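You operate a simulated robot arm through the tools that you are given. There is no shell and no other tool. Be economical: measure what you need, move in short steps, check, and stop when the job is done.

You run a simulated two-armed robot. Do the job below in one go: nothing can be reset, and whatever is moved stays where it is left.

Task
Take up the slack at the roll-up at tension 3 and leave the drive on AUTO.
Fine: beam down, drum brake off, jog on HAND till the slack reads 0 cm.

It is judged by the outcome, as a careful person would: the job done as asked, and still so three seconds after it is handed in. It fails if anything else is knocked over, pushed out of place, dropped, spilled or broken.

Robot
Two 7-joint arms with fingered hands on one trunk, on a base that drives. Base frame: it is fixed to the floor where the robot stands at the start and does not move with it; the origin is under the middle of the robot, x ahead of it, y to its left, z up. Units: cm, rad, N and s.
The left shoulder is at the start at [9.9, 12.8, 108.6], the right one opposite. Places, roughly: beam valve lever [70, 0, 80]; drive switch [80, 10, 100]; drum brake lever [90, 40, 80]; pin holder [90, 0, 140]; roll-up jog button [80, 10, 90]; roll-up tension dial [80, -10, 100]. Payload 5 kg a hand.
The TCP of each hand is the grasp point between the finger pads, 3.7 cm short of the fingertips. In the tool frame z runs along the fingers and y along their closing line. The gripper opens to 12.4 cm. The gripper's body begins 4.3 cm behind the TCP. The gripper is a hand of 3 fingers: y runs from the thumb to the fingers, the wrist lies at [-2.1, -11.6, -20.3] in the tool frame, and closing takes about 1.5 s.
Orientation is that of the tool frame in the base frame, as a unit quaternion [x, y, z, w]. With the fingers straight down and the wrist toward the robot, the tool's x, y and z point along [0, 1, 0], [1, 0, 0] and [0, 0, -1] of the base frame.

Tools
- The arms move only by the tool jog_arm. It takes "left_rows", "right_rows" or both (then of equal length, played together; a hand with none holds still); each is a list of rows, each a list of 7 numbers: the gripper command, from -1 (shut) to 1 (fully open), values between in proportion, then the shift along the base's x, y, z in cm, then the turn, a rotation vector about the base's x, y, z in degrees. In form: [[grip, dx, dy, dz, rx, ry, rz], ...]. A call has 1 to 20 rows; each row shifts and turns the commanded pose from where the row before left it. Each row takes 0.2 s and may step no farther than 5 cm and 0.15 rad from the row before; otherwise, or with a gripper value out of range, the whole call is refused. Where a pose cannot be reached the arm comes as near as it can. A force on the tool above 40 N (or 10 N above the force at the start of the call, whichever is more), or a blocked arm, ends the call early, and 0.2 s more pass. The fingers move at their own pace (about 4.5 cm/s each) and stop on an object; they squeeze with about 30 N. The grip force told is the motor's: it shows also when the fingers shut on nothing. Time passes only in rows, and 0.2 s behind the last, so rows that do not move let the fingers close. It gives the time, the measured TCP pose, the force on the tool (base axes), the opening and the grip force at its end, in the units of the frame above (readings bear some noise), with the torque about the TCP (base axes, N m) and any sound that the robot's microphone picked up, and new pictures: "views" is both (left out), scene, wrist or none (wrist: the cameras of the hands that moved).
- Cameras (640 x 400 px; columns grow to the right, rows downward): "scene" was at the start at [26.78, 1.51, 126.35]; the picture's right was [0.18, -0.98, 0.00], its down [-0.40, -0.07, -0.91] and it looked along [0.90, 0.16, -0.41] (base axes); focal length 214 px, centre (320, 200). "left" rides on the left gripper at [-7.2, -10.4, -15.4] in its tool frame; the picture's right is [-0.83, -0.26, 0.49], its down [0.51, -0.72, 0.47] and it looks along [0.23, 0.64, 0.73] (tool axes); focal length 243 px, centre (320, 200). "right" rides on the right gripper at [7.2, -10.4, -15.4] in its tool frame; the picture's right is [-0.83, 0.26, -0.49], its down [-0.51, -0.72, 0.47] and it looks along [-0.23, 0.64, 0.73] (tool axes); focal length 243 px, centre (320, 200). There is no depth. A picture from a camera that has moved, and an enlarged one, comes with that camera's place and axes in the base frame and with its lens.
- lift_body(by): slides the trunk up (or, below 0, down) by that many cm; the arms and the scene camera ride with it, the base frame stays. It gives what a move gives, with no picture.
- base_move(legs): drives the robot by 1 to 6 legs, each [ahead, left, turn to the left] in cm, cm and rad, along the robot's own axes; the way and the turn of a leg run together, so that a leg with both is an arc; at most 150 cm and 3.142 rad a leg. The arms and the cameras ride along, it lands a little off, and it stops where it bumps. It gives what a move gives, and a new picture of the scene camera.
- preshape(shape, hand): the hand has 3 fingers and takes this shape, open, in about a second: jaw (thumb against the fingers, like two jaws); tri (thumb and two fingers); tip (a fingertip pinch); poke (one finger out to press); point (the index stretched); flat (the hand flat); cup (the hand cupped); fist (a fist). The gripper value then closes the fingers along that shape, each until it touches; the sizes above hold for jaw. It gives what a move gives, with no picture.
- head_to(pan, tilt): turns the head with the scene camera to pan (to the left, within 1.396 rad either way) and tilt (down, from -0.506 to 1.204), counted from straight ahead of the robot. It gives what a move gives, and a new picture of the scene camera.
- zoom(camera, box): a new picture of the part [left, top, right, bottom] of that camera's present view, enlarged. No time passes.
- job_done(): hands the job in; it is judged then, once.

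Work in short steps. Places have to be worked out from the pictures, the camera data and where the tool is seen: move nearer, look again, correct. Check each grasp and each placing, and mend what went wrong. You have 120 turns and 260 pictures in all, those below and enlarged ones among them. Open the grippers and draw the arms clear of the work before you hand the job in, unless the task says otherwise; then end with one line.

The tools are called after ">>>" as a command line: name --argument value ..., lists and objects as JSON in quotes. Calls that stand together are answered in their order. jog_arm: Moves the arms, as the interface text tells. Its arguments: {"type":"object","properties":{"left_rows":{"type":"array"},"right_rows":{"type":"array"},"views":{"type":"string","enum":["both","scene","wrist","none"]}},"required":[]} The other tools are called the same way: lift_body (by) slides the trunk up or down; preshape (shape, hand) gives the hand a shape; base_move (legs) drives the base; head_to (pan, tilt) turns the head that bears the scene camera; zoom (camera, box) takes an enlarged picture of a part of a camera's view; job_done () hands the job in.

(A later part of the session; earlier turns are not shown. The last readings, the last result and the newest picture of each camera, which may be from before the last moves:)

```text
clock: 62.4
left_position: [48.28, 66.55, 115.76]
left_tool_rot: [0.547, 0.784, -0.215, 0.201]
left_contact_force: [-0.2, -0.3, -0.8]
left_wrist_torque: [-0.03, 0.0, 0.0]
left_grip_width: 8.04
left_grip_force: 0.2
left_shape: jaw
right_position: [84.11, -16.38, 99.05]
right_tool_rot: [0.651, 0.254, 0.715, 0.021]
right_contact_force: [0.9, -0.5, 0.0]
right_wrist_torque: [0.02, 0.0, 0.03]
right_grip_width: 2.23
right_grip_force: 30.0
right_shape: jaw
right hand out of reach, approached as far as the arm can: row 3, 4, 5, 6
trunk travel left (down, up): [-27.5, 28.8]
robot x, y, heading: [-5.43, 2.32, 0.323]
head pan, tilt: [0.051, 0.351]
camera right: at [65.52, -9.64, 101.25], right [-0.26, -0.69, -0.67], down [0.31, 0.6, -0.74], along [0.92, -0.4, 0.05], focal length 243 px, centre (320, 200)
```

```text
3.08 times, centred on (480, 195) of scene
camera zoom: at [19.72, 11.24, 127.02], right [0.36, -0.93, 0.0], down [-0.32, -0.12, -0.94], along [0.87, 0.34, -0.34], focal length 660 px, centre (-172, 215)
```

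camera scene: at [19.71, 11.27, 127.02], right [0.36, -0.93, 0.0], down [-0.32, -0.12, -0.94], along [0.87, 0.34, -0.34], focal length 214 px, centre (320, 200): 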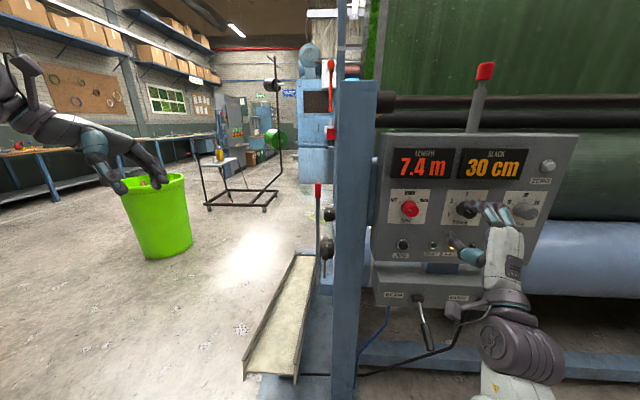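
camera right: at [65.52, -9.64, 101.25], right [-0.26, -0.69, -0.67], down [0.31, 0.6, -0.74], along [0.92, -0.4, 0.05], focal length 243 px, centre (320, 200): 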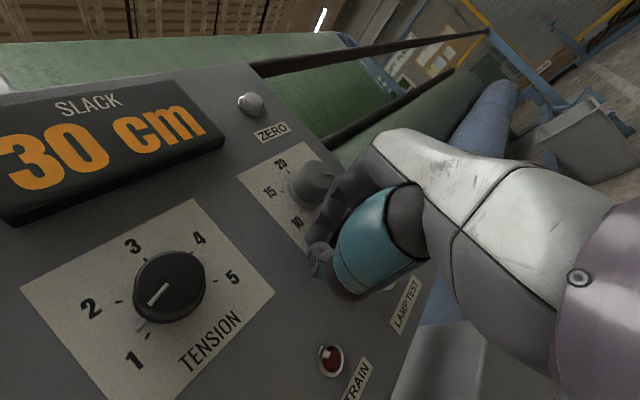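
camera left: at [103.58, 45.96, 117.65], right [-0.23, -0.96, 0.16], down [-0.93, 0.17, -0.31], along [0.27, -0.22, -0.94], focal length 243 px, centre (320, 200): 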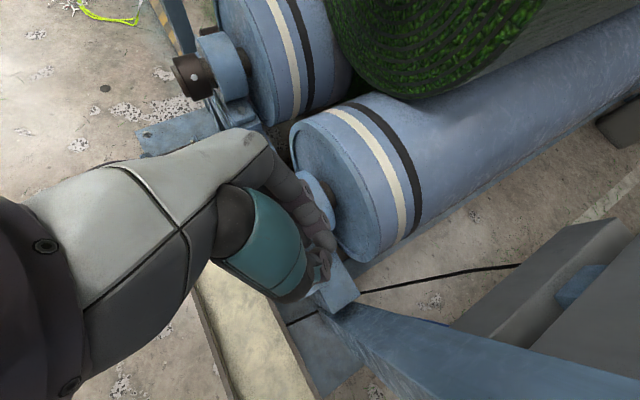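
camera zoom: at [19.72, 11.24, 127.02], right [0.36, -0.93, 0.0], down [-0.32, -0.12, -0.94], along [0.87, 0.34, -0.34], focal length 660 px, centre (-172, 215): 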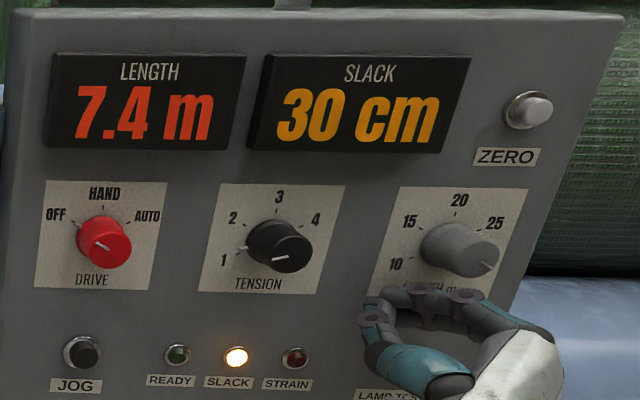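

The arm hit a limit mid-turn and slipped off, leaving the dial near 1; nothing else moved. A stance farther left should give the wrist more roll range, so I'll back off, shift left 12 cm and reset.

>>> base_move --legs '[[-12, 0, 0], [0, 12, 0]]'

>>> zoom --camera "scene" --box '[380, 130, 620, 280]'

```text
clock: 64.9
left_position: [33.14, 74.05, 115.79]
left_tool_rot: [0.549, 0.783, -0.215, 0.199]
left_contact_force: [0.0, -0.1, 0.6]
left_wrist_torque: [0.0, -0.03, 0.0]
left_grip_width: 8.02
left_grip_force: 0.0
left_shape: jaw
right_position: [68.99, -8.75, 99.19]
right_tool_rot: [0.652, 0.252, 0.715, 0.022]
right_contact_force: [-0.6, -1.3, 0.8]
right_wrist_torque: [0.02, 0.02, 0.01]
right_grip_width: 2.23
right_grip_force: 30.2
right_shape: jaw
trunk travel left (down, up): [-27.5, 28.8]
robot x, y, heading: [-20.93, 9.66, 0.323]
head pan, tilt: [0.051, 0.351]
camera scene: at [4.54, 18.87, 127.02], right [0.36, -0.93, 0.0], down [-0.32, -0.12, -0.94], along [0.87, 0.34, -0.34], focal length 214 px, centre (320, 200)
```

scene: 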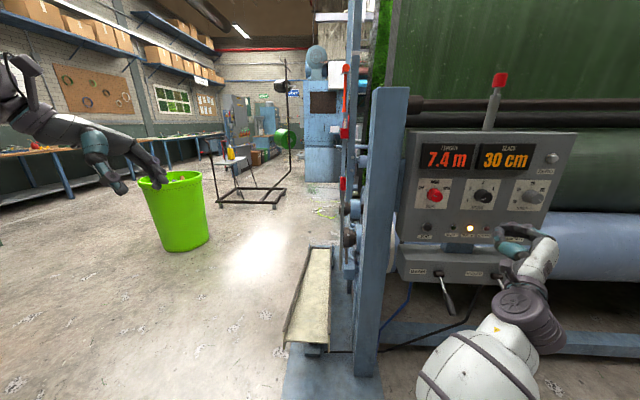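

```text
2.67 times, centred on (500, 205) of scene
camera zoom: at [4.54, 18.87, 127.02], right [0.36, -0.93, 0.0], down [-0.32, -0.12, -0.94], along [0.87, 0.34, -0.34], focal length 572 px, centre (-160, 187)
```

zoom: 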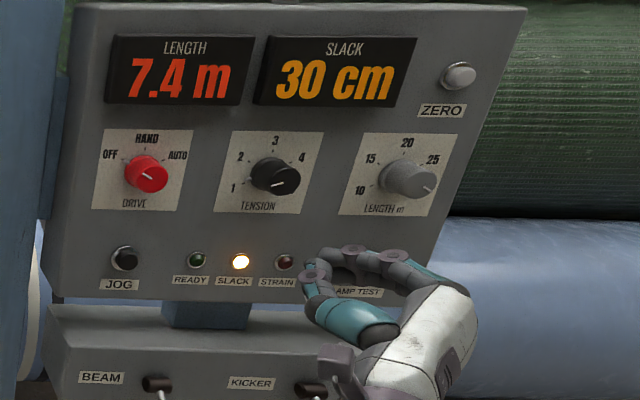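

The dial now reads 1. I'll test the roll range in free air here: raise to dial height, open and unroll to about 0°.

>>> jog_arm --right_rows '[[0, 0, 0, 2, 0, 0, 0], [0, 0, 0, 2, 0, 0, 0], [0, 0, 0, 1.4, 0, 0, 0], [0, 0, 0, 0, -7.8, -2.6, 0], [0, 0, 0, 0, -7.8, -2.6, 0], [0, 0, 0, 0, -7.8, -2.6, 0], [0, 0, 0, 0, -7.8, -2.6, 0], [0, 0, 0, 0, -7.8, -2.6, 0], [0, 0, 0, 0, -7.8, -2.6, 0], [0, 0, 0, 0, -7.8, -2.6, 0], [0, 0, 0, 0, -7.8, -2.6, 0]]' --views "none"

```text
clock: 67.3
left_position: [33.04, 74.06, 115.89]
left_tool_rot: [0.548, 0.783, -0.215, 0.202]
left_contact_force: [0.2, -0.8, -0.5]
left_wrist_torque: [0.02, 0.01, 0.01]
left_grip_width: 8.04
left_grip_force: 0.0
left_shape: jaw
right_position: [69.6, -10.37, 103.59]
right_tool_rot: [0.411, 0.578, 0.582, 0.398]
right_contact_force: [-0.5, 0.1, -0.5]
right_wrist_torque: [-0.02, -0.01, 0.01]
right_grip_width: 6.17
right_grip_force: 0.0
right_shape: jaw
right hand out of reach, approached as far as the arm can: row 1, 2, 3
trunk travel left (down, up): [-27.5, 28.8]
robot x, y, heading: [-20.86, 9.84, 0.319]
head pan, tilt: [0.051, 0.351]
```

Rolls of 0° to about 60° work here; only the height at large roll was limiting. Raising the trunk 10 cm should add range. I'll do that, bring the hand back down, then roll to 66° as a test.

>>> lift_body --by 10

>>> jog_arm --right_rows '[[0, 0, 0, -3, 0, 0, 0], [0, 0, 0, -3, 0, 0, 0], [0, 0, 0.4, -3, 0, 0, 0], [0, 0, 0.4, 0, 7.8, 2.6, 0], [0, 0, 0, 0, 7.8, 2.6, 0], [0, 0, 0, 0, 7.8, 2.6, 0], [0, 0, 0, 0, 7.8, 2.6, 0], [0, 0, 0, 0, 7.8, 2.6, 0], [0, 0, 0, 0, 7.8, 2.6, 0], [0, 0, 0, 0, 7.8, 2.6, 0], [0, 0, 0, 0, 7.8, 2.6, 0]]' --views "none"

```text
clock: 68.7
left_position: [33.11, 74.21, 125.76]
left_tool_rot: [0.548, 0.783, -0.214, 0.201]
left_contact_force: [0.5, 0.0, -0.6]
left_wrist_torque: [0.0, -0.04, 0.01]
left_grip_width: 8.03
left_grip_force: 0.0
left_shape: jaw
right_position: [69.71, -10.24, 113.52]
right_tool_rot: [0.413, 0.577, 0.582, 0.398]
right_contact_force: [-0.1, -0.2, 0.3]
right_wrist_torque: [0.04, 0.0, -0.01]
right_grip_width: 6.19
right_grip_force: 0.1
right_shape: jaw
trunk travel left (down, up): [-37.5, 18.8]
robot x, y, heading: [-20.72, 9.72, 0.321]
head pan, tilt: [0.051, 0.351]
```

```text
clock: 71.1
left_position: [32.94, 74.29, 125.66]
left_tool_rot: [0.548, 0.783, -0.216, 0.201]
left_contact_force: [-0.2, 0.7, -0.5]
left_wrist_torque: [-0.06, 0.02, -0.01]
left_grip_width: 7.99
left_grip_force: 0.1
left_shape: jaw
right_position: [69.57, -9.35, 104.63]
right_tool_rot: [0.651, 0.253, 0.716, 0.022]
right_contact_force: [0.0, -0.3, -0.1]
right_wrist_torque: [-0.02, 0.01, 0.0]
right_grip_width: 6.19
right_grip_force: 0.0
right_shape: jaw
trunk travel left (down, up): [-37.5, 18.8]
robot x, y, heading: [-21.0, 9.99, 0.322]
head pan, tilt: [0.051, 0.351]
```

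The full 66° roll is reachable here. I'll roll back to 0° and drive forward 5 cm.

>>> jog_arm --right_rows '[[0, 0, 0, 0, -7.8, -2.6, 0], [0, 0, 0, 0, -7.8, -2.6, 0], [0, 0, 0, 0, -7.8, -2.6, 0], [0, 0, 0, 0, -7.8, -2.6, 0], [0, 0, 0, 0, -7.8, -2.6, 0], [0, 0, 0, 0, -7.8, -2.6, 0], [0, 0, 0, 0, -7.8, -2.6, 0], [0, 0, 0, 0, -7.8, -2.6, 0]]' --views "none"

>>> base_move --legs '[[5, 0, 0]]'

```text
clock: 72.9
left_position: [33.14, 74.03, 125.85]
left_tool_rot: [0.548, 0.783, -0.214, 0.201]
left_contact_force: [-0.5, -0.2, 1.0]
left_wrist_torque: [-0.01, -0.01, -0.03]
left_grip_width: 8.02
left_grip_force: 0.0
left_shape: jaw
right_position: [69.48, -9.53, 104.53]
right_tool_rot: [0.411, 0.577, 0.582, 0.398]
right_contact_force: [0.3, -0.6, -0.7]
right_wrist_torque: [-0.01, 0.01, 0.03]
right_grip_width: 6.19
right_grip_force: 0.2
right_shape: jaw
trunk travel left (down, up): [-37.5, 18.8]
robot x, y, heading: [-20.71, 10.14, 0.321]
head pan, tilt: [0.051, 0.351]
```

```text
clock: 73.8
left_position: [37.55, 75.54, 125.94]
left_tool_rot: [0.548, 0.783, -0.214, 0.202]
left_contact_force: [-0.3, 0.4, 0.3]
left_wrist_torque: [-0.02, -0.04, 0.03]
left_grip_width: 8.07
left_grip_force: 0.0
left_shape: jaw
right_position: [74.02, -8.04, 104.78]
right_tool_rot: [0.412, 0.576, 0.583, 0.398]
right_contact_force: [0.0, -0.2, 0.3]
right_wrist_torque: [0.01, -0.01, -0.05]
right_grip_width: 6.18
right_grip_force: 0.0
right_shape: jaw
trunk travel left (down, up): [-37.5, 18.8]
robot x, y, heading: [-16.07, 11.76, 0.322]
head pan, tilt: [0.051, 0.351]
camera scene: at [6.53, 19.54, 137.19], right [0.36, -0.93, 0.0], down [-0.32, -0.12, -0.94], along [0.88, 0.34, -0.34], focal length 214 px, centre (320, 200)
```

scene: 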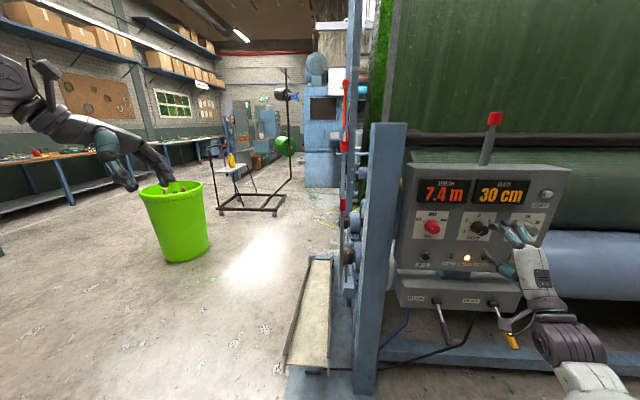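

I'll shift onto the dial axis and advance.

>>> jog_arm --right_rows '[[0, 0.5, -0.9, -0.3, 0, 0, 0], [0, 1.3, 0.44, 0, 0, 0, 0], [0, 1.3, 0.44, 0, 0, 0, 0], [0, 1.3, 0.44, 0, 0, 0, 0], [0, 1.3, 0.44, 0, 0, 0, 0], [0, 0.4, 0.1, 0, 0, 0, 0]]' --views "wrist"

>>> zoom --camera "scene" --box '[400, 160, 580, 280]'

```text
clock: 75.2
left_position: [37.74, 75.69, 125.81]
left_tool_rot: [0.547, 0.783, -0.214, 0.202]
left_contact_force: [0.1, -0.5, -0.6]
left_wrist_torque: [-0.02, 0.03, 0.02]
left_grip_width: 8.06
left_grip_force: 0.2
left_shape: jaw
right_position: [80.27, -7.03, 104.33]
right_tool_rot: [0.412, 0.577, 0.582, 0.398]
right_contact_force: [-0.5, -0.6, 0.3]
right_wrist_torque: [0.0, -0.01, -0.03]
right_grip_width: 6.17
right_grip_force: 0.1
right_shape: jaw
trunk travel left (down, up): [-37.5, 18.8]
robot x, y, heading: [-15.97, 11.36, 0.322]
head pan, tilt: [0.051, 0.351]
camera right: at [63.3, -5.21, 94.02], right [-0.17, -0.95, 0.25], down [0.61, -0.3, -0.73], along [0.77, 0.02, 0.63], focal length 243 px, centre (320, 200)
```

right: 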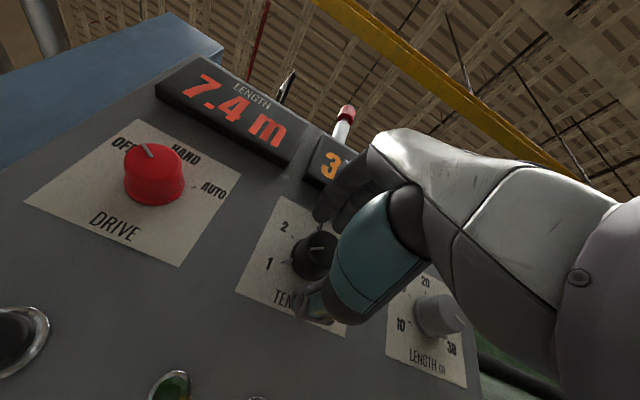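

```text
3.33 times, centred on (490, 220) of scene
camera zoom: at [6.84, 19.65, 137.12], right [0.36, -0.93, 0.0], down [-0.32, -0.12, -0.94], along [0.87, 0.34, -0.34], focal length 715 px, centre (-247, 133)
```

zoom: 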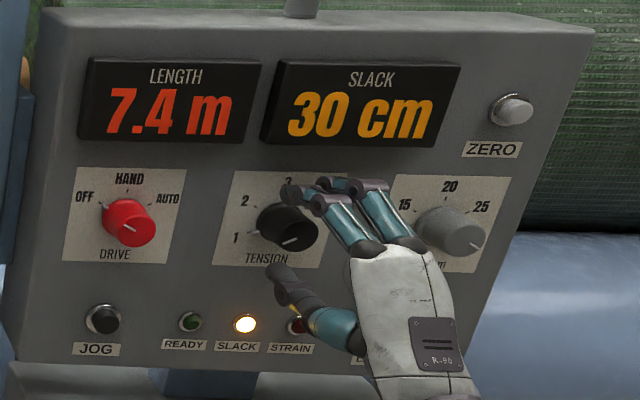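

Well straddled. I'll close on the dial and turn it clockwise about 60°, from 1 toward 2.

>>> jog_arm --right_rows '[[-0.3, 0.3, 0.1, 0, 0, 0, 0], [-0.6, 0, 0, 0, 0, 0, 0], [-1, 0, 0, 0, 0, 0, 0], [-1, 0, 0, 0, 0, 0, 0], [-1, 0, 0, 0, 0, 0, 0], [-1, 0, 0, 0, 0, 0, 0], [-1, 0, 0, 0, 7.8, 2.6, 0], [-1, 0, 0, 0, 7.8, 2.6, 0], [-1, 0, 0, 0, 7.8, 2.6, 0], [-1, 0, 0, 0, 7.8, 2.6, 0], [-1, 0, 0, 0, 0, 0, 0]]' --views "wrist"

>>> zoom --camera "scene" --box '[400, 160, 580, 280]'

```text
clock: 77.6
left_position: [37.64, 75.69, 125.79]
left_tool_rot: [0.548, 0.783, -0.215, 0.202]
left_contact_force: [0.2, 0.2, 1.0]
left_wrist_torque: [0.0, -0.03, 0.03]
left_grip_width: 8.04
left_grip_force: 0.1
left_shape: jaw
right_position: [80.56, -6.82, 104.38]
right_tool_rot: [0.554, 0.433, 0.677, 0.219]
right_contact_force: [9.7, 4.5, 9.0]
right_wrist_torque: [0.08, -0.37, -0.05]
right_grip_width: 2.86
right_grip_force: 30.2
right_shape: jaw
trunk travel left (down, up): [-37.5, 18.8]
robot x, y, heading: [-15.97, 11.5, 0.324]
head pan, tilt: [0.051, 0.351]
camera right: at [62.17, -0.86, 99.53], right [-0.17, -0.95, -0.25], down [0.46, 0.15, -0.88], along [0.87, -0.27, 0.41], focal length 243 px, centre (320, 200)
```

right: 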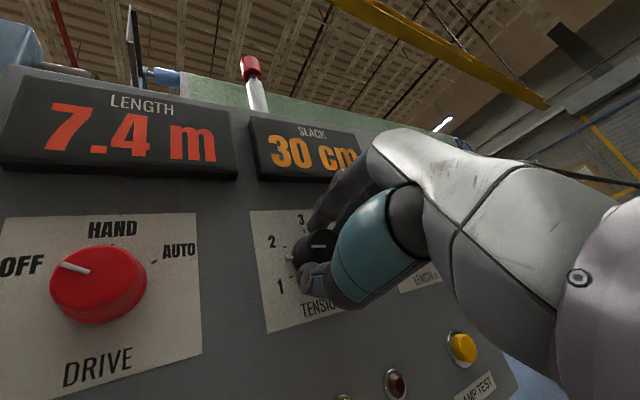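

```text
3.33 times, centred on (490, 220) of scene
camera zoom: at [6.83, 19.69, 137.13], right [0.36, -0.93, 0.0], down [-0.32, -0.13, -0.94], along [0.87, 0.34, -0.34], focal length 715 px, centre (-247, 133)
```

zoom: 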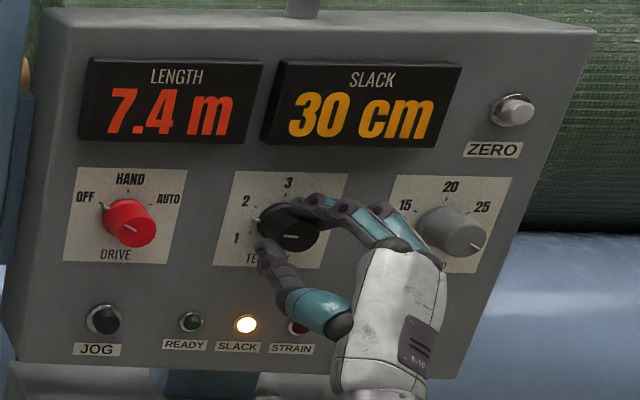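

The pointer has moved from 1 toward 2. I'll continue 33° more.

>>> jog_arm --right_rows '[[-1, 0, 0, 0, 7.8, 2.6, 0], [-1, 0, 0, 0, 7.8, 2.6, 0], [-1, 0, 0, 0, 7.8, 2.6, 0], [-1, 0, 0, 0, 7.8, 2.6, 0], [-1, 0, 0, 0, 0, 0, 0]]' --views "none"

>>> zoom --camera "scene" --box '[400, 160, 580, 280]'

```text
clock: 78.8
left_position: [37.67, 75.81, 125.88]
left_tool_rot: [0.548, 0.783, -0.214, 0.203]
left_contact_force: [1.1, 0.3, -0.4]
left_wrist_torque: [0.01, -0.02, 0.02]
left_grip_width: 8.03
left_grip_force: 0.1
left_shape: jaw
right_position: [80.61, -6.84, 104.37]
right_tool_rot: [0.651, 0.253, 0.716, 0.022]
right_contact_force: [9.0, 1.5, 12.6]
right_wrist_torque: [0.08, -0.39, -0.18]
right_grip_width: 2.8
right_grip_force: 29.9
right_shape: jaw
trunk travel left (down, up): [-37.5, 18.8]
robot x, y, heading: [-16.58, 11.89, 0.327]
head pan, tilt: [0.051, 0.351]
```

```text
3.33 times, centred on (490, 220) of scene
camera zoom: at [6.77, 19.68, 137.13], right [0.36, -0.93, 0.0], down [-0.32, -0.13, -0.94], along [0.87, 0.34, -0.34], focal length 715 px, centre (-247, 133)
```

zoom: 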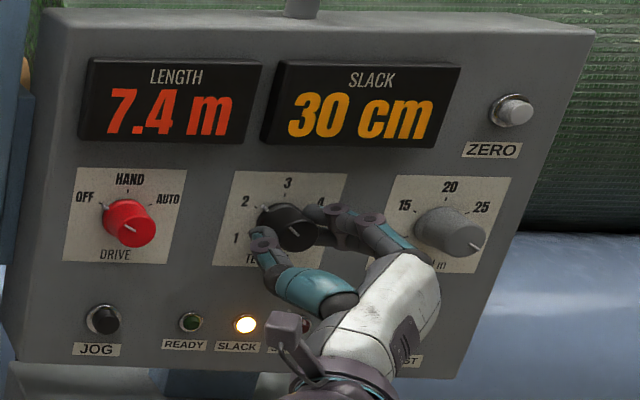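

The dial is near 2. I'll release, back out slightly and roll back for a second bite.

>>> jog_arm --right_rows '[[0, 0, 0, 0, 0, 0, 0], [0, 0, 0, 0, 0, 0, 0], [0, 0, 0, 0, 0, 0, 0], [0, 0, 0, 0, 0, 0, 0], [0, -1.9, -0.65, 0, 0, 0, 0], [0, -1.9, -0.65, 0, 0, 0, 0], [0, 0, 0, 0, -7.8, -2.6, 0], [0, 0, 0, 0, -7.8, -2.6, 0], [0, 0, 0, 0, -7.8, -2.6, 0], [0, 0, 0, 0, -7.8, -2.6, 0], [0, 0, 0, 0, -7.8, -2.6, 0], [0, 0, 0, 0, -7.8, -2.6, 0], [0, 0, 0, 0, -7.8, -2.6, 0], [0, 0, 0, 0, -7.8, -2.6, 0]]' --views "none"

>>> zoom --camera "scene" --box '[400, 160, 580, 280]'

```text
clock: 81.8
left_position: [37.6, 75.62, 125.85]
left_tool_rot: [0.547, 0.783, -0.214, 0.202]
left_contact_force: [-0.1, 0.2, 0.0]
left_wrist_torque: [-0.01, 0.01, 0.0]
left_grip_width: 8.05
left_grip_force: 0.1
left_shape: jaw
right_position: [76.71, -8.17, 104.27]
right_tool_rot: [0.412, 0.577, 0.582, 0.398]
right_contact_force: [-0.3, -0.3, 0.1]
right_wrist_torque: [0.0, -0.01, 0.02]
right_grip_width: 6.15
right_grip_force: 0.2
right_shape: jaw
trunk travel left (down, up): [-37.5, 18.8]
robot x, y, heading: [-16.1, 11.7, 0.326]
head pan, tilt: [0.051, 0.351]
```

```text
3.33 times, centred on (490, 220) of scene
camera zoom: at [6.83, 19.56, 137.13], right [0.36, -0.93, 0.0], down [-0.32, -0.12, -0.94], along [0.87, 0.34, -0.34], focal length 715 px, centre (-247, 133)
```

zoom: 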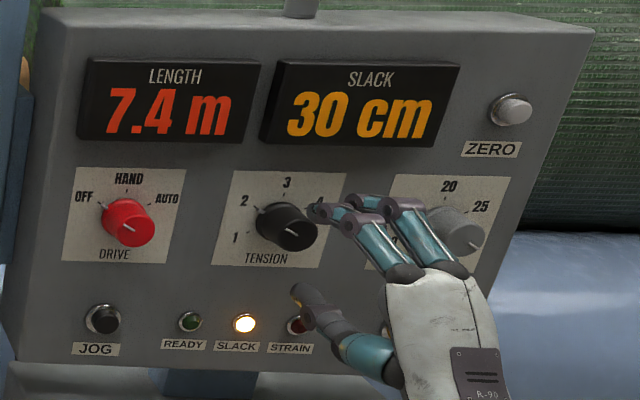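

The dial is at 2. Second bite: advance, close and turn 62°.

>>> jog_arm --right_rows '[[0, 1.9, 0.65, 0.1, 0, 0, 0], [0, 1.9, 0.65, 0, 0, 0, 0], [-0.4, 0, 0, 0, 0, 0, 0], [-0.7, 0, 0, 0, 0, 0, 0], [-1, 0, 0, 0, 0, 0, 0], [-1, 0, 0, 0, 0, 0, 0], [-1, 0, 0, 0, 0, 0, 0], [-1, 0, 0, 0, 7.8, 2.6, 0], [-1, 0, 0, 0, 7.8, 2.6, 0], [-1, 0, 0, 0, 7.8, 2.6, 0], [-1, 0, 0, 0, 7.8, 2.6, 0], [-1, 0, 0, 0, 7.8, 2.6, 0], [-1, 0, 0, 0, 7.8, 2.6, 0], [-1, 0, 0, 0, 7, 2.3, 0], [-1, 0, 0, 0, 0, 0, 0]]' --views "none"

>>> zoom --camera "scene" --box '[400, 160, 580, 280]'

```text
clock: 85.0
left_position: [37.55, 75.58, 125.8]
left_tool_rot: [0.548, 0.783, -0.214, 0.202]
left_contact_force: [-0.1, 1.0, -0.2]
left_wrist_torque: [0.0, 0.04, 0.02]
left_grip_width: 8.01
left_grip_force: 0.1
left_shape: jaw
right_position: [80.59, -6.87, 104.41]
right_tool_rot: [0.629, 0.305, 0.711, 0.078]
right_contact_force: [7.3, -1.3, 10.4]
right_wrist_torque: [0.15, -0.34, -0.25]
right_grip_width: 2.83
right_grip_force: 30.3
right_shape: jaw
trunk travel left (down, up): [-37.5, 18.8]
robot x, y, heading: [-16.48, 11.47, 0.323]
head pan, tilt: [0.051, 0.351]
```

```text
3.33 times, centred on (490, 220) of scene
camera zoom: at [6.78, 19.63, 137.13], right [0.36, -0.93, 0.0], down [-0.32, -0.12, -0.94], along [0.87, 0.34, -0.34], focal length 715 px, centre (-247, 133)
```

zoom: 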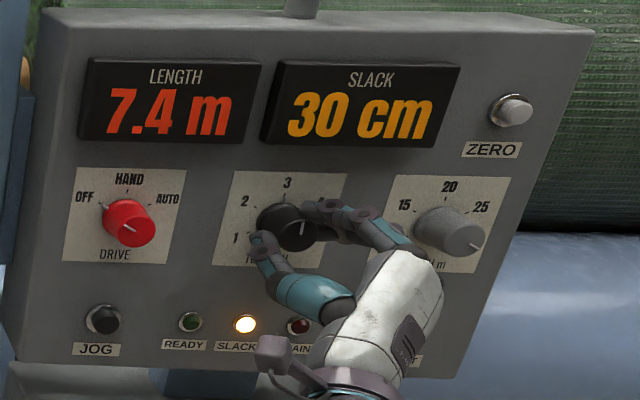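

The pointer now stands close to vertical, at 3. I'll release, back out and check.

>>> jog_arm --right_rows '[[0, 0, 0, 0, 0, 0, 0], [0, 0, 0, 0, 0, 0, 0], [0, 0, 0, 0, 0, 0, 0], [0, 0, 0, 0, 0, 0, 0], [0, -1.9, -0.65, 0, 0, 0, 0], [0, -1.9, -0.65, 0, 0, 0, 0], [0, -2, -0.7, 0, 0, 0, 0], [0, -2, -0.7, -2, 0, 0, 0], [0, -2, -0.7, -3, 0, 0, 0]]' --views "none"

>>> zoom --camera "scene" --box '[400, 160, 580, 280]'

>>> zoom --camera "scene" --box '[455, 200, 515, 240]'

```text
clock: 87.0
left_position: [37.66, 75.51, 125.79]
left_tool_rot: [0.548, 0.783, -0.213, 0.201]
left_contact_force: [0.0, -0.9, -0.3]
left_wrist_torque: [0.03, -0.03, 0.03]
left_grip_width: 8.02
left_grip_force: 0.1
left_shape: jaw
right_position: [70.7, -10.25, 99.47]
right_tool_rot: [0.629, 0.305, 0.711, 0.078]
right_contact_force: [-0.3, 0.2, 0.5]
right_wrist_torque: [-0.02, 0.03, 0.01]
right_grip_width: 6.18
right_grip_force: 0.1
right_shape: jaw
trunk travel left (down, up): [-37.5, 18.8]
robot x, y, heading: [-16.23, 11.38, 0.323]
head pan, tilt: [0.051, 0.351]
```

```text
3.33 times, centred on (490, 220) of scene
camera zoom: at [6.79, 19.58, 137.13], right [0.36, -0.93, 0.0], down [-0.32, -0.12, -0.94], along [0.87, 0.34, -0.34], focal length 715 px, centre (-247, 133)
```

zoom: 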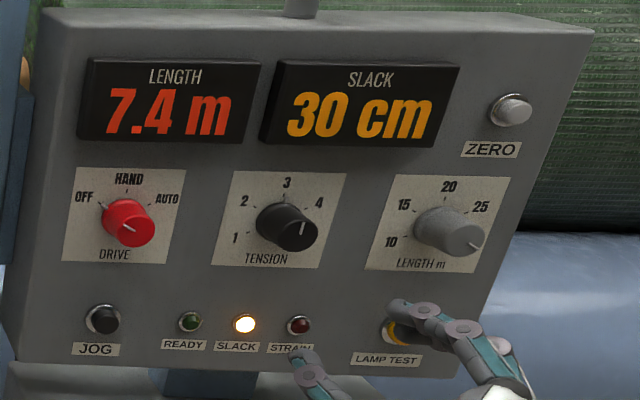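

```text
10.00 times, centred on (485, 220) of scene
camera zoom: at [6.79, 19.58, 137.13], right [0.36, -0.93, 0.0], down [-0.32, -0.12, -0.94], along [0.87, 0.34, -0.34], focal length 2145 px, centre (-1330, 0)
```

zoom: 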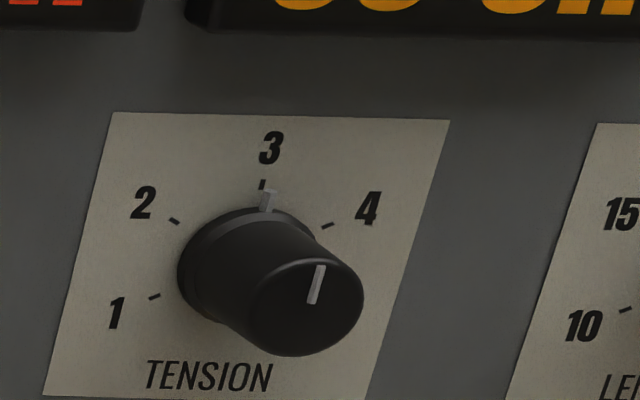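

The dial sits exactly at 3. The drive switch is 15 cm to the left along the panel, so I'll shift the base by that and reset the roll in the air.

>>> base_move --legs '[[0, 15, 0]]'

>>> jog_arm --right_rows '[[0, 0, 0, 2, -7.8, -2.6, 0], [0, 0, 0, 2, -7.8, -2.6, 0], [0, 0, 0, 0.9, -7.8, -2.6, 0], [0, 0, 0, 0, -7.8, -2.6, 0], [0, 0, 0, 0, -7.8, -2.6, 0], [0, 0, 0, 0, -7.8, -2.6, 0], [0, 0, 0, 0, -7, -2.3, 0]]' --views "both"

```text
clock: 89.0
left_position: [32.97, 89.64, 125.78]
left_tool_rot: [0.549, 0.783, -0.215, 0.201]
left_contact_force: [-1.0, -0.9, -0.2]
left_wrist_torque: [0.0, 0.04, -0.01]
left_grip_width: 8.01
left_grip_force: 0.0
left_shape: jaw
right_position: [66.19, 3.93, 99.36]
right_tool_rot: [0.63, 0.304, 0.711, 0.078]
right_contact_force: [0.4, 0.2, -0.1]
right_wrist_torque: [0.02, -0.03, -0.02]
right_grip_width: 6.16
right_grip_force: 0.1
right_shape: jaw
trunk travel left (down, up): [-37.5, 18.8]
robot x, y, heading: [-20.99, 25.13, 0.318]
head pan, tilt: [0.051, 0.351]
camera scene: at [2.14, 33.75, 137.12], right [0.36, -0.93, 0.0], down [-0.32, -0.12, -0.94], along [0.87, 0.34, -0.34], focal length 214 px, centre (320, 200)
```

scene: 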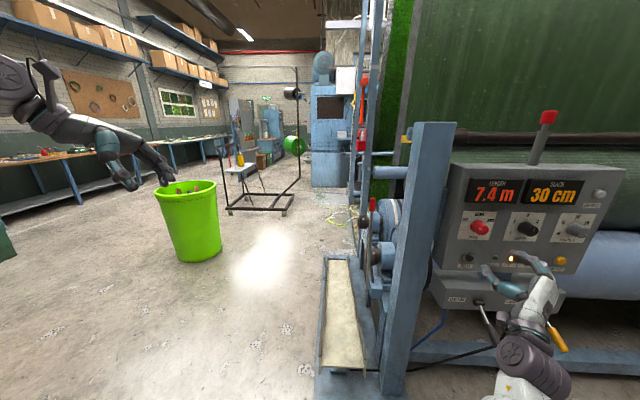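

```text
clock: 90.5
left_position: [32.93, 89.79, 125.88]
left_tool_rot: [0.548, 0.783, -0.214, 0.201]
left_contact_force: [0.4, 0.0, 0.4]
left_wrist_torque: [0.0, 0.0, 0.0]
left_grip_width: 8.04
left_grip_force: 0.1
left_shape: jaw
right_position: [66.01, 3.9, 104.32]
right_tool_rot: [0.412, 0.577, 0.582, 0.398]
right_contact_force: [0.8, -0.7, -0.3]
right_wrist_torque: [0.03, -0.01, -0.01]
right_grip_width: 6.17
right_grip_force: 0.1
right_shape: jaw
trunk travel left (down, up): [-37.5, 18.8]
robot x, y, heading: [-20.92, 25.94, 0.323]
head pan, tilt: [0.051, 0.351]
camera scene: at [2.12, 33.7, 137.13], right [0.36, -0.93, 0.0], down [-0.32, -0.12, -0.94], along [0.87, 0.34, -0.34], focal length 214 px, centre (320, 200)
camera right: at [49.06, 5.57, 94.03], right [-0.17, -0.95, 0.25], down [0.61, -0.3, -0.73], along [0.77, 0.02, 0.63], focal length 243 px, centre (320, 200)
```

scene: 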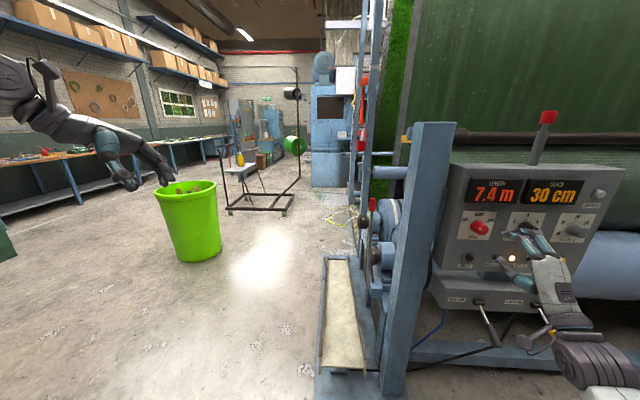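
right: 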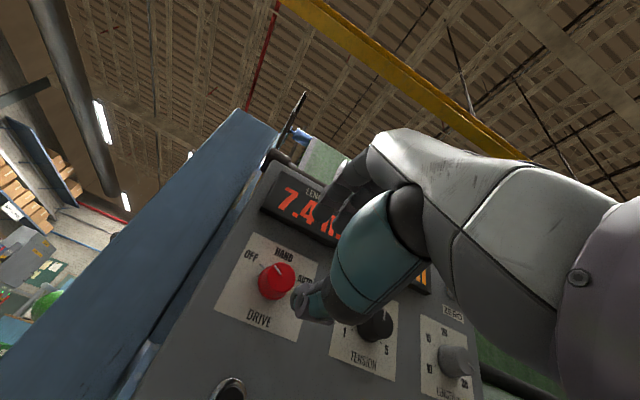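

The hand is on the drive switch's axis. I'll advance 6 cm and check.

>>> jog_arm --right_rows '[[0, 1.9, 0.7, 0, 0, 0, 0], [0, 1.9, 0.7, 0, 0, 0, 0], [0, 1.9, 0.7, 0, 0, 0, 0]]' --views "wrist"

>>> zoom --camera "scene" --box '[440, 160, 620, 280]'

```text
clock: 91.3
left_position: [33.11, 89.83, 125.79]
left_tool_rot: [0.548, 0.783, -0.214, 0.201]
left_contact_force: [0.0, 0.8, 0.5]
left_wrist_torque: [-0.03, -0.01, -0.04]
left_grip_width: 8.03
left_grip_force: 0.0
left_shape: jaw
right_position: [71.87, 6.09, 104.19]
right_tool_rot: [0.412, 0.577, 0.581, 0.399]
right_contact_force: [-0.4, 0.0, -0.2]
right_wrist_torque: [-0.03, -0.01, -0.01]
right_grip_width: 6.16
right_grip_force: 0.1
right_shape: jaw
trunk travel left (down, up): [-37.5, 18.8]
robot x, y, heading: [-21.25, 25.4, 0.322]
head pan, tilt: [0.051, 0.351]
camera right: at [54.85, 7.8, 94.01], right [-0.17, -0.95, 0.25], down [0.61, -0.3, -0.73], along [0.77, 0.02, 0.63], focal length 243 px, centre (320, 200)
```

right: 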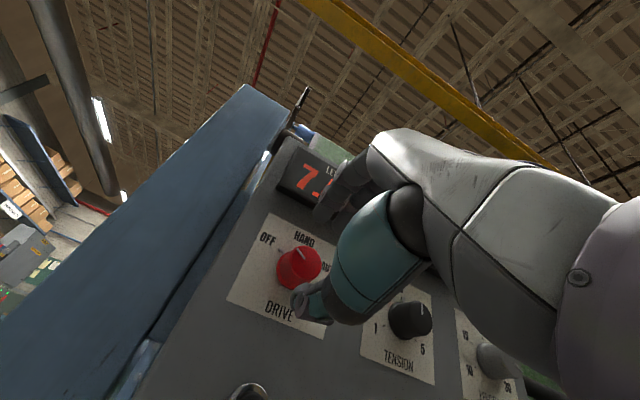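

```text
3.33 times, centred on (530, 220) of scene
camera zoom: at [2.19, 33.84, 137.1], right [0.36, -0.93, 0.0], down [-0.32, -0.13, -0.94], along [0.87, 0.34, -0.34], focal length 715 px, centre (-380, 133)
```

zoom: 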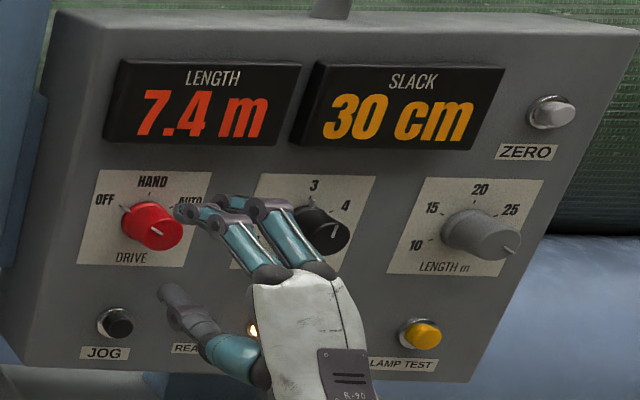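

Lined up. I'll advance 4.2 cm and close on the drive switch.

>>> jog_arm --right_rows '[[0, 1.4, 0.4, 0, 0, 0, 0], [0, 1.4, 0.4, 0, 0, 0, 0], [0, 1.3, 0.4, 0, 0, 0, 0], [-0.4, 0, 0, 0, 0, 0, 0], [-0.7, 0, 0, 0, 0, 0, 0], [-1, 0, 0, 0, 0, 0, 0], [-1, 0, 0, 0, 0, 0, 0], [-1, 0, 0, 0, 0, 0, 0]]' --views "wrist"

>>> zoom --camera "scene" --box '[440, 160, 620, 280]'

```text
clock: 93.2
left_position: [33.12, 89.73, 125.91]
left_tool_rot: [0.548, 0.783, -0.214, 0.202]
left_contact_force: [-0.2, -0.1, 0.5]
left_wrist_torque: [-0.01, 0.02, 0.01]
left_grip_width: 8.06
left_grip_force: 0.1
left_shape: jaw
right_position: [75.92, 7.23, 104.37]
right_tool_rot: [0.413, 0.577, 0.582, 0.398]
right_contact_force: [2.0, -0.1, -0.3]
right_wrist_torque: [0.01, -0.01, -0.01]
right_grip_width: 2.93
right_grip_force: 30.1
right_shape: jaw
trunk travel left (down, up): [-37.5, 18.8]
robot x, y, heading: [-20.97, 25.71, 0.319]
head pan, tilt: [0.051, 0.351]
camera right: at [58.87, 8.98, 94.08], right [-0.17, -0.95, 0.25], down [0.61, -0.3, -0.73], along [0.77, 0.02, 0.63], focal length 243 px, centre (320, 200)
```

right: 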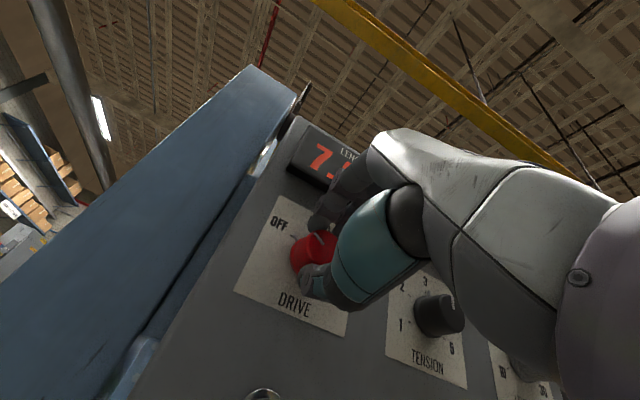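

```text
3.33 times, centred on (530, 220) of scene
camera zoom: at [2.15, 33.8, 137.11], right [0.36, -0.93, 0.0], down [-0.32, -0.13, -0.94], along [0.87, 0.34, -0.34], focal length 715 px, centre (-380, 133)
```

zoom: 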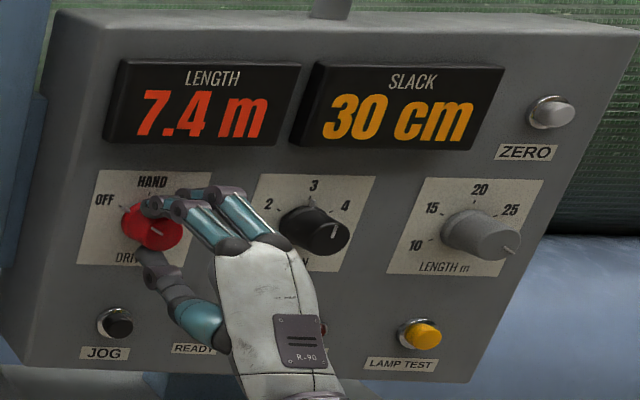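

The switch is gripped. I'll turn it clockwise about 57° and check.

>>> jog_arm --right_rows '[[-1, 0, 0, 0, 7.8, 2.6, 0], [-1, 0, 0, 0, 7.8, 2.6, 0], [-1, 0, 0, 0, 7.8, 2.6, 0], [-1, 0, 0, 0, 7.8, 2.6, 0], [-1, 0, 0, 0, 7.8, 2.6, 0], [-1, 0, 0, 0, 7.8, 2.6, 0], [-1, 0, 0, 0, 7, 2.3, 0], [-1, 0, 0, 0, 0, 0, 0]]' --views "none"

>>> zoom --camera "scene" --box '[440, 160, 620, 280]'

```text
clock: 95.0
left_position: [32.94, 89.84, 125.87]
left_tool_rot: [0.548, 0.783, -0.216, 0.201]
left_contact_force: [-1.1, 0.8, 0.2]
left_wrist_torque: [-0.02, -0.01, -0.03]
left_grip_width: 8.04
left_grip_force: 0.0
left_shape: jaw
right_position: [75.97, 7.27, 104.32]
right_tool_rot: [0.629, 0.306, 0.711, 0.077]
right_contact_force: [0.4, 3.6, 1.5]
right_wrist_torque: [0.03, -0.07, 0.05]
right_grip_width: 2.89
right_grip_force: 29.8
right_shape: jaw
trunk travel left (down, up): [-37.5, 18.8]
robot x, y, heading: [-21.11, 25.56, 0.321]
head pan, tilt: [0.051, 0.351]
```

```text
3.33 times, centred on (530, 220) of scene
camera zoom: at [2.07, 33.81, 137.13], right [0.36, -0.93, 0.0], down [-0.32, -0.13, -0.94], along [0.87, 0.34, -0.34], focal length 715 px, centre (-380, 133)
```

zoom: 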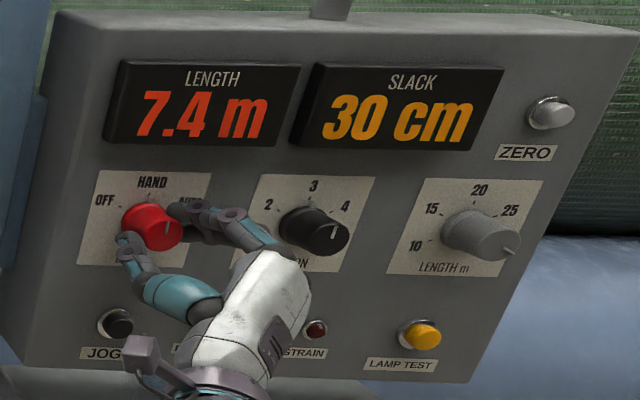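

The switch points to HAND. I'll release and withdraw to free space.

>>> jog_arm --right_rows '[[0, 0, 0, 0, 0, 0, 0], [0, 0, 0, 0, 0, 0, 0], [0, 0, 0, 0, 0, 0, 0], [0, 0, 0, 0, 0, 0, 0], [0, -1.9, -0.65, 0, 0, 0, 0], [0, -1.9, -0.65, 0, 0, 0, 0], [0, -2, -0.7, 0, 0, 0, 0], [0, -2, -0.7, 0, 0, 0, 0], [0, -2, -0.7, 0, 0, 0, 0], [0, -2, -0.7, 0, 0, 0, 0]]' --views "wrist"

>>> zoom --camera "scene" --box '[440, 160, 620, 280]'

>>> preshape --shape "poke" --hand "right"

```text
clock: 97.2
left_position: [32.86, 89.8, 125.88]
left_tool_rot: [0.549, 0.783, -0.214, 0.201]
left_contact_force: [0.5, -0.3, 0.4]
left_wrist_torque: [0.0, 0.03, -0.01]
left_grip_width: 8.04
left_grip_force: 0.1
left_shape: jaw
right_position: [64.12, 2.97, 104.47]
right_tool_rot: [0.629, 0.305, 0.711, 0.078]
right_contact_force: [-0.3, 0.0, -0.1]
right_wrist_torque: [-0.04, 0.04, -0.01]
right_grip_width: 6.14
right_grip_force: 0.1
right_shape: jaw
trunk travel left (down, up): [-37.5, 18.8]
robot x, y, heading: [-20.87, 25.72, 0.323]
head pan, tilt: [0.051, 0.351]
camera right: at [45.35, 9.89, 104.57], right [-0.23, -0.79, -0.57], down [0.35, 0.49, -0.8], along [0.91, -0.38, 0.16], focal length 243 px, centre (320, 200)
```

right: 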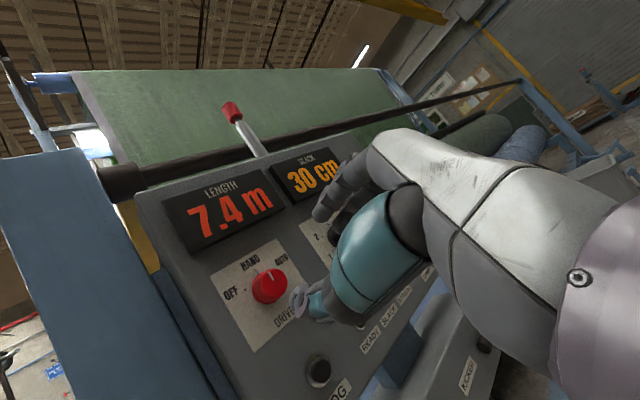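

```text
3.33 times, centred on (530, 220) of scene
camera zoom: at [2.06, 33.75, 137.13], right [0.36, -0.93, 0.0], down [-0.32, -0.12, -0.94], along [0.87, 0.34, -0.34], focal length 715 px, centre (-380, 133)
```

zoom: 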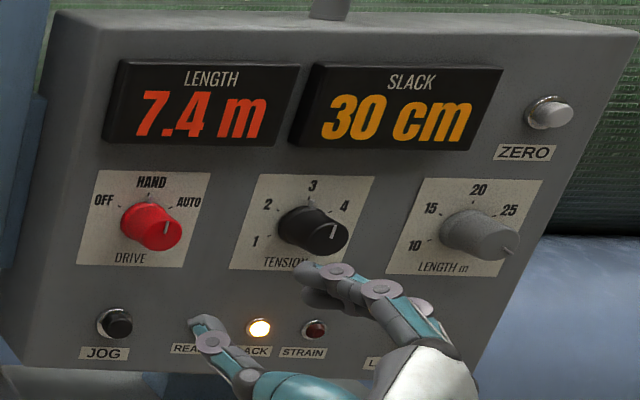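

```text
clock: 98.0
left_position: [32.97, 89.72, 125.74]
left_tool_rot: [0.549, 0.783, -0.214, 0.201]
left_contact_force: [-0.2, 0.2, 0.5]
left_wrist_torque: [-0.02, -0.01, -0.02]
left_grip_width: 8.01
left_grip_force: 0.1
left_shape: jaw
right_position: [64.17, 3.1, 104.28]
right_tool_rot: [0.628, 0.305, 0.712, 0.077]
right_contact_force: [0.0, 1.1, -0.1]
right_wrist_torque: [-0.01, 0.02, -0.01]
right_grip_width: 0.01
right_grip_force: 0.1
right_shape: poke
trunk travel left (down, up): [-37.5, 18.8]
robot x, y, heading: [-21.01, 25.6, 0.32]
head pan, tilt: [0.051, 0.351]
```

HAND is selected and tension is still 3. With the hand shaped to poke, I'll lower it in front of the JOG button, at about (78.7, 9, 93.2), and see where the fingertip is.

>>> jog_arm --right_rows '[[1, 0, 1, -3, 0, 0, 0], [1, 0, 1, -3, 0, 0, 0], [1, 0, 1, -3, 0, 0, 0], [1, 0, 0.5, -2, 0, 0, 0], [1, 0, 0, 0, 0, 0, 0]]' --views "both"

>>> zoom --camera "scene" --box '[440, 190, 620, 310]'

```text
clock: 99.2
left_position: [33.02, 89.84, 125.81]
left_tool_rot: [0.548, 0.783, -0.214, 0.201]
left_contact_force: [0.2, 0.5, 0.1]
left_wrist_torque: [-0.01, -0.01, -0.01]
left_grip_width: 8.05
left_grip_force: 0.1
left_shape: jaw
right_position: [64.23, 6.66, 93.29]
right_tool_rot: [0.629, 0.305, 0.711, 0.078]
right_contact_force: [0.5, -0.6, 0.3]
right_wrist_torque: [0.03, 0.02, 0.02]
right_grip_width: 0.01
right_grip_force: 0.1
right_shape: poke
trunk travel left (down, up): [-37.5, 18.8]
robot x, y, heading: [-20.86, 25.47, 0.32]
head pan, tilt: [0.051, 0.351]
camera scene: at [2.12, 33.79, 137.12], right [0.36, -0.93, 0.0], down [-0.32, -0.12, -0.94], along [0.87, 0.34, -0.34], focal length 214 px, centre (320, 200)
camera right: at [45.44, 13.43, 93.47], right [-0.23, -0.79, -0.57], down [0.35, 0.49, -0.8], along [0.91, -0.38, 0.16], focal length 243 px, centre (320, 200)
```

scene: 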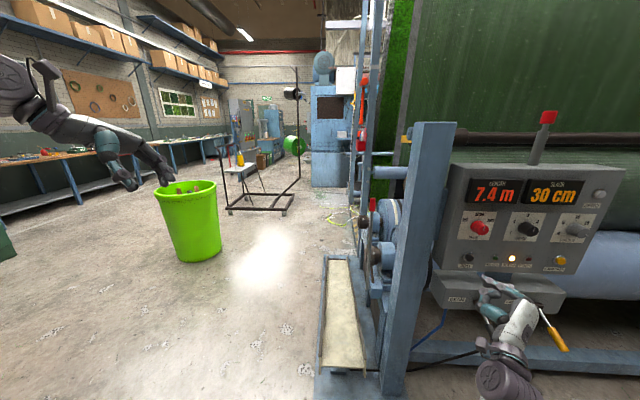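
right: 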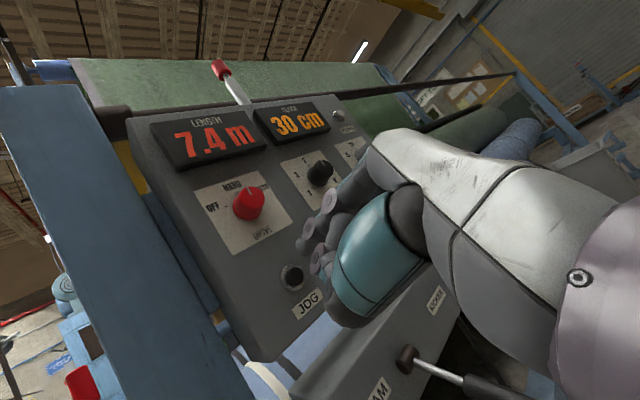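

```text
3.33 times, centred on (530, 250) of scene
camera zoom: at [2.12, 33.79, 137.12], right [0.36, -0.93, 0.0], down [-0.32, -0.12, -0.94], along [0.87, 0.34, -0.34], focal length 715 px, centre (-380, 33)
```

zoom: 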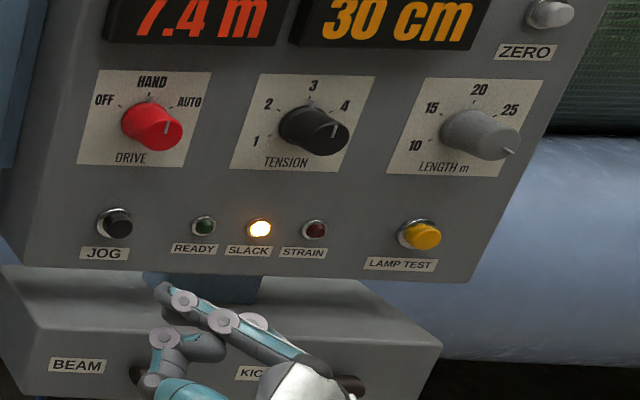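

The fingertip works out at (66.8, 8.4, 94.6). I'll put it on the button axis by going right 3.5 and down 1.4, and advance 6 cm.

>>> jog_arm --right_rows '[[1, 0, -1.8, -0.7, 0, 0, 0], [1, 0, -1.7, -0.7, 0, 0, 0], [1, 1.9, 0.67, 0, 0, 0, 0], [1, 1.9, 0.67, 0, 0, 0, 0], [1, 1.9, 0.67, 0, 0, 0, 0]]' --views "wrist"

>>> zoom --camera "scene" --box '[440, 190, 620, 310]'

>>> zoom --camera "right" --box '[220, 170, 380, 330]'

```text
clock: 100.5
left_position: [33.01, 89.85, 125.77]
left_tool_rot: [0.549, 0.783, -0.214, 0.201]
left_contact_force: [-0.5, -0.8, -0.1]
left_wrist_torque: [-0.01, 0.02, -0.01]
left_grip_width: 8.02
left_grip_force: 0.1
left_shape: jaw
right_position: [69.89, 4.99, 91.87]
right_tool_rot: [0.629, 0.306, 0.71, 0.079]
right_contact_force: [-0.1, -0.7, 0.2]
right_wrist_torque: [0.0, -0.01, 0.0]
right_grip_width: 0.0
right_grip_force: 0.0
right_shape: poke
trunk travel left (down, up): [-37.5, 18.8]
robot x, y, heading: [-20.91, 25.55, 0.319]
head pan, tilt: [0.051, 0.351]
camera right: at [51.11, 11.9, 92.06], right [-0.23, -0.79, -0.57], down [0.35, 0.48, -0.8], along [0.91, -0.38, 0.16], focal length 243 px, centre (320, 200)
```

right: 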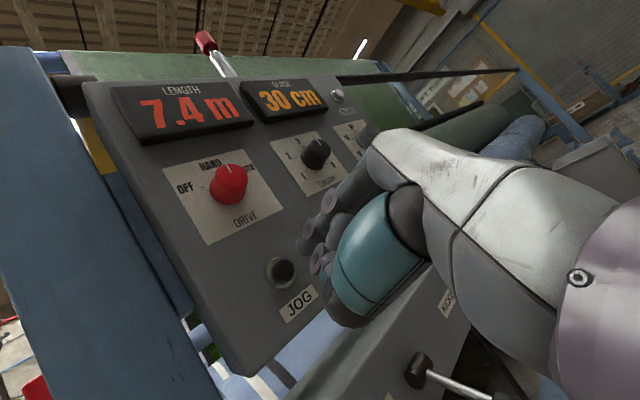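

```text
3.33 times, centred on (530, 250) of scene
camera zoom: at [2.18, 33.8, 137.11], right [0.36, -0.93, 0.0], down [-0.32, -0.13, -0.94], along [0.87, 0.34, -0.34], focal length 715 px, centre (-380, 33)
```

zoom: 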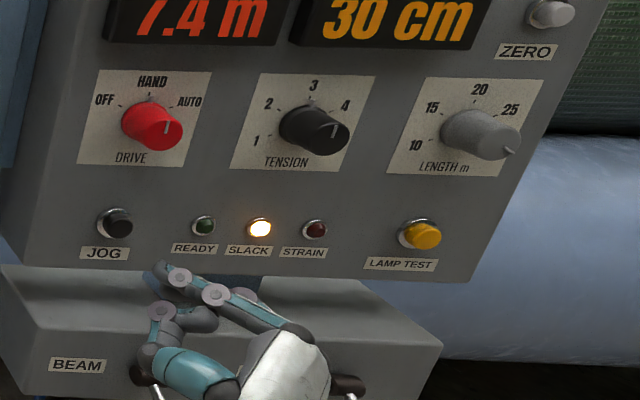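

```text
2.50 times, centred on (300, 250) of right
camera zoom: at [51.11, 11.9, 92.06], right [-0.23, -0.79, -0.57], down [0.35, 0.48, -0.8], along [0.91, -0.38, 0.16], focal length 606 px, centre (370, 75)
```

zoom: 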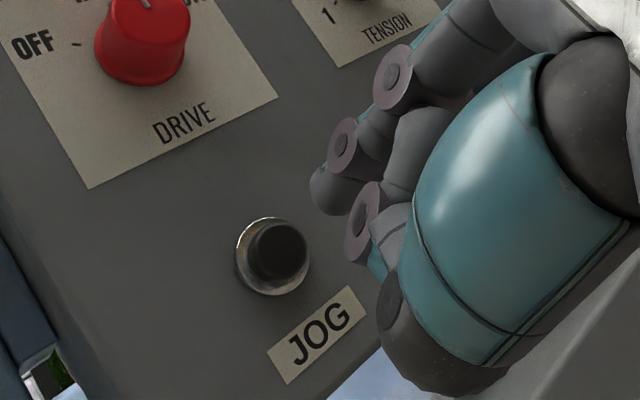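

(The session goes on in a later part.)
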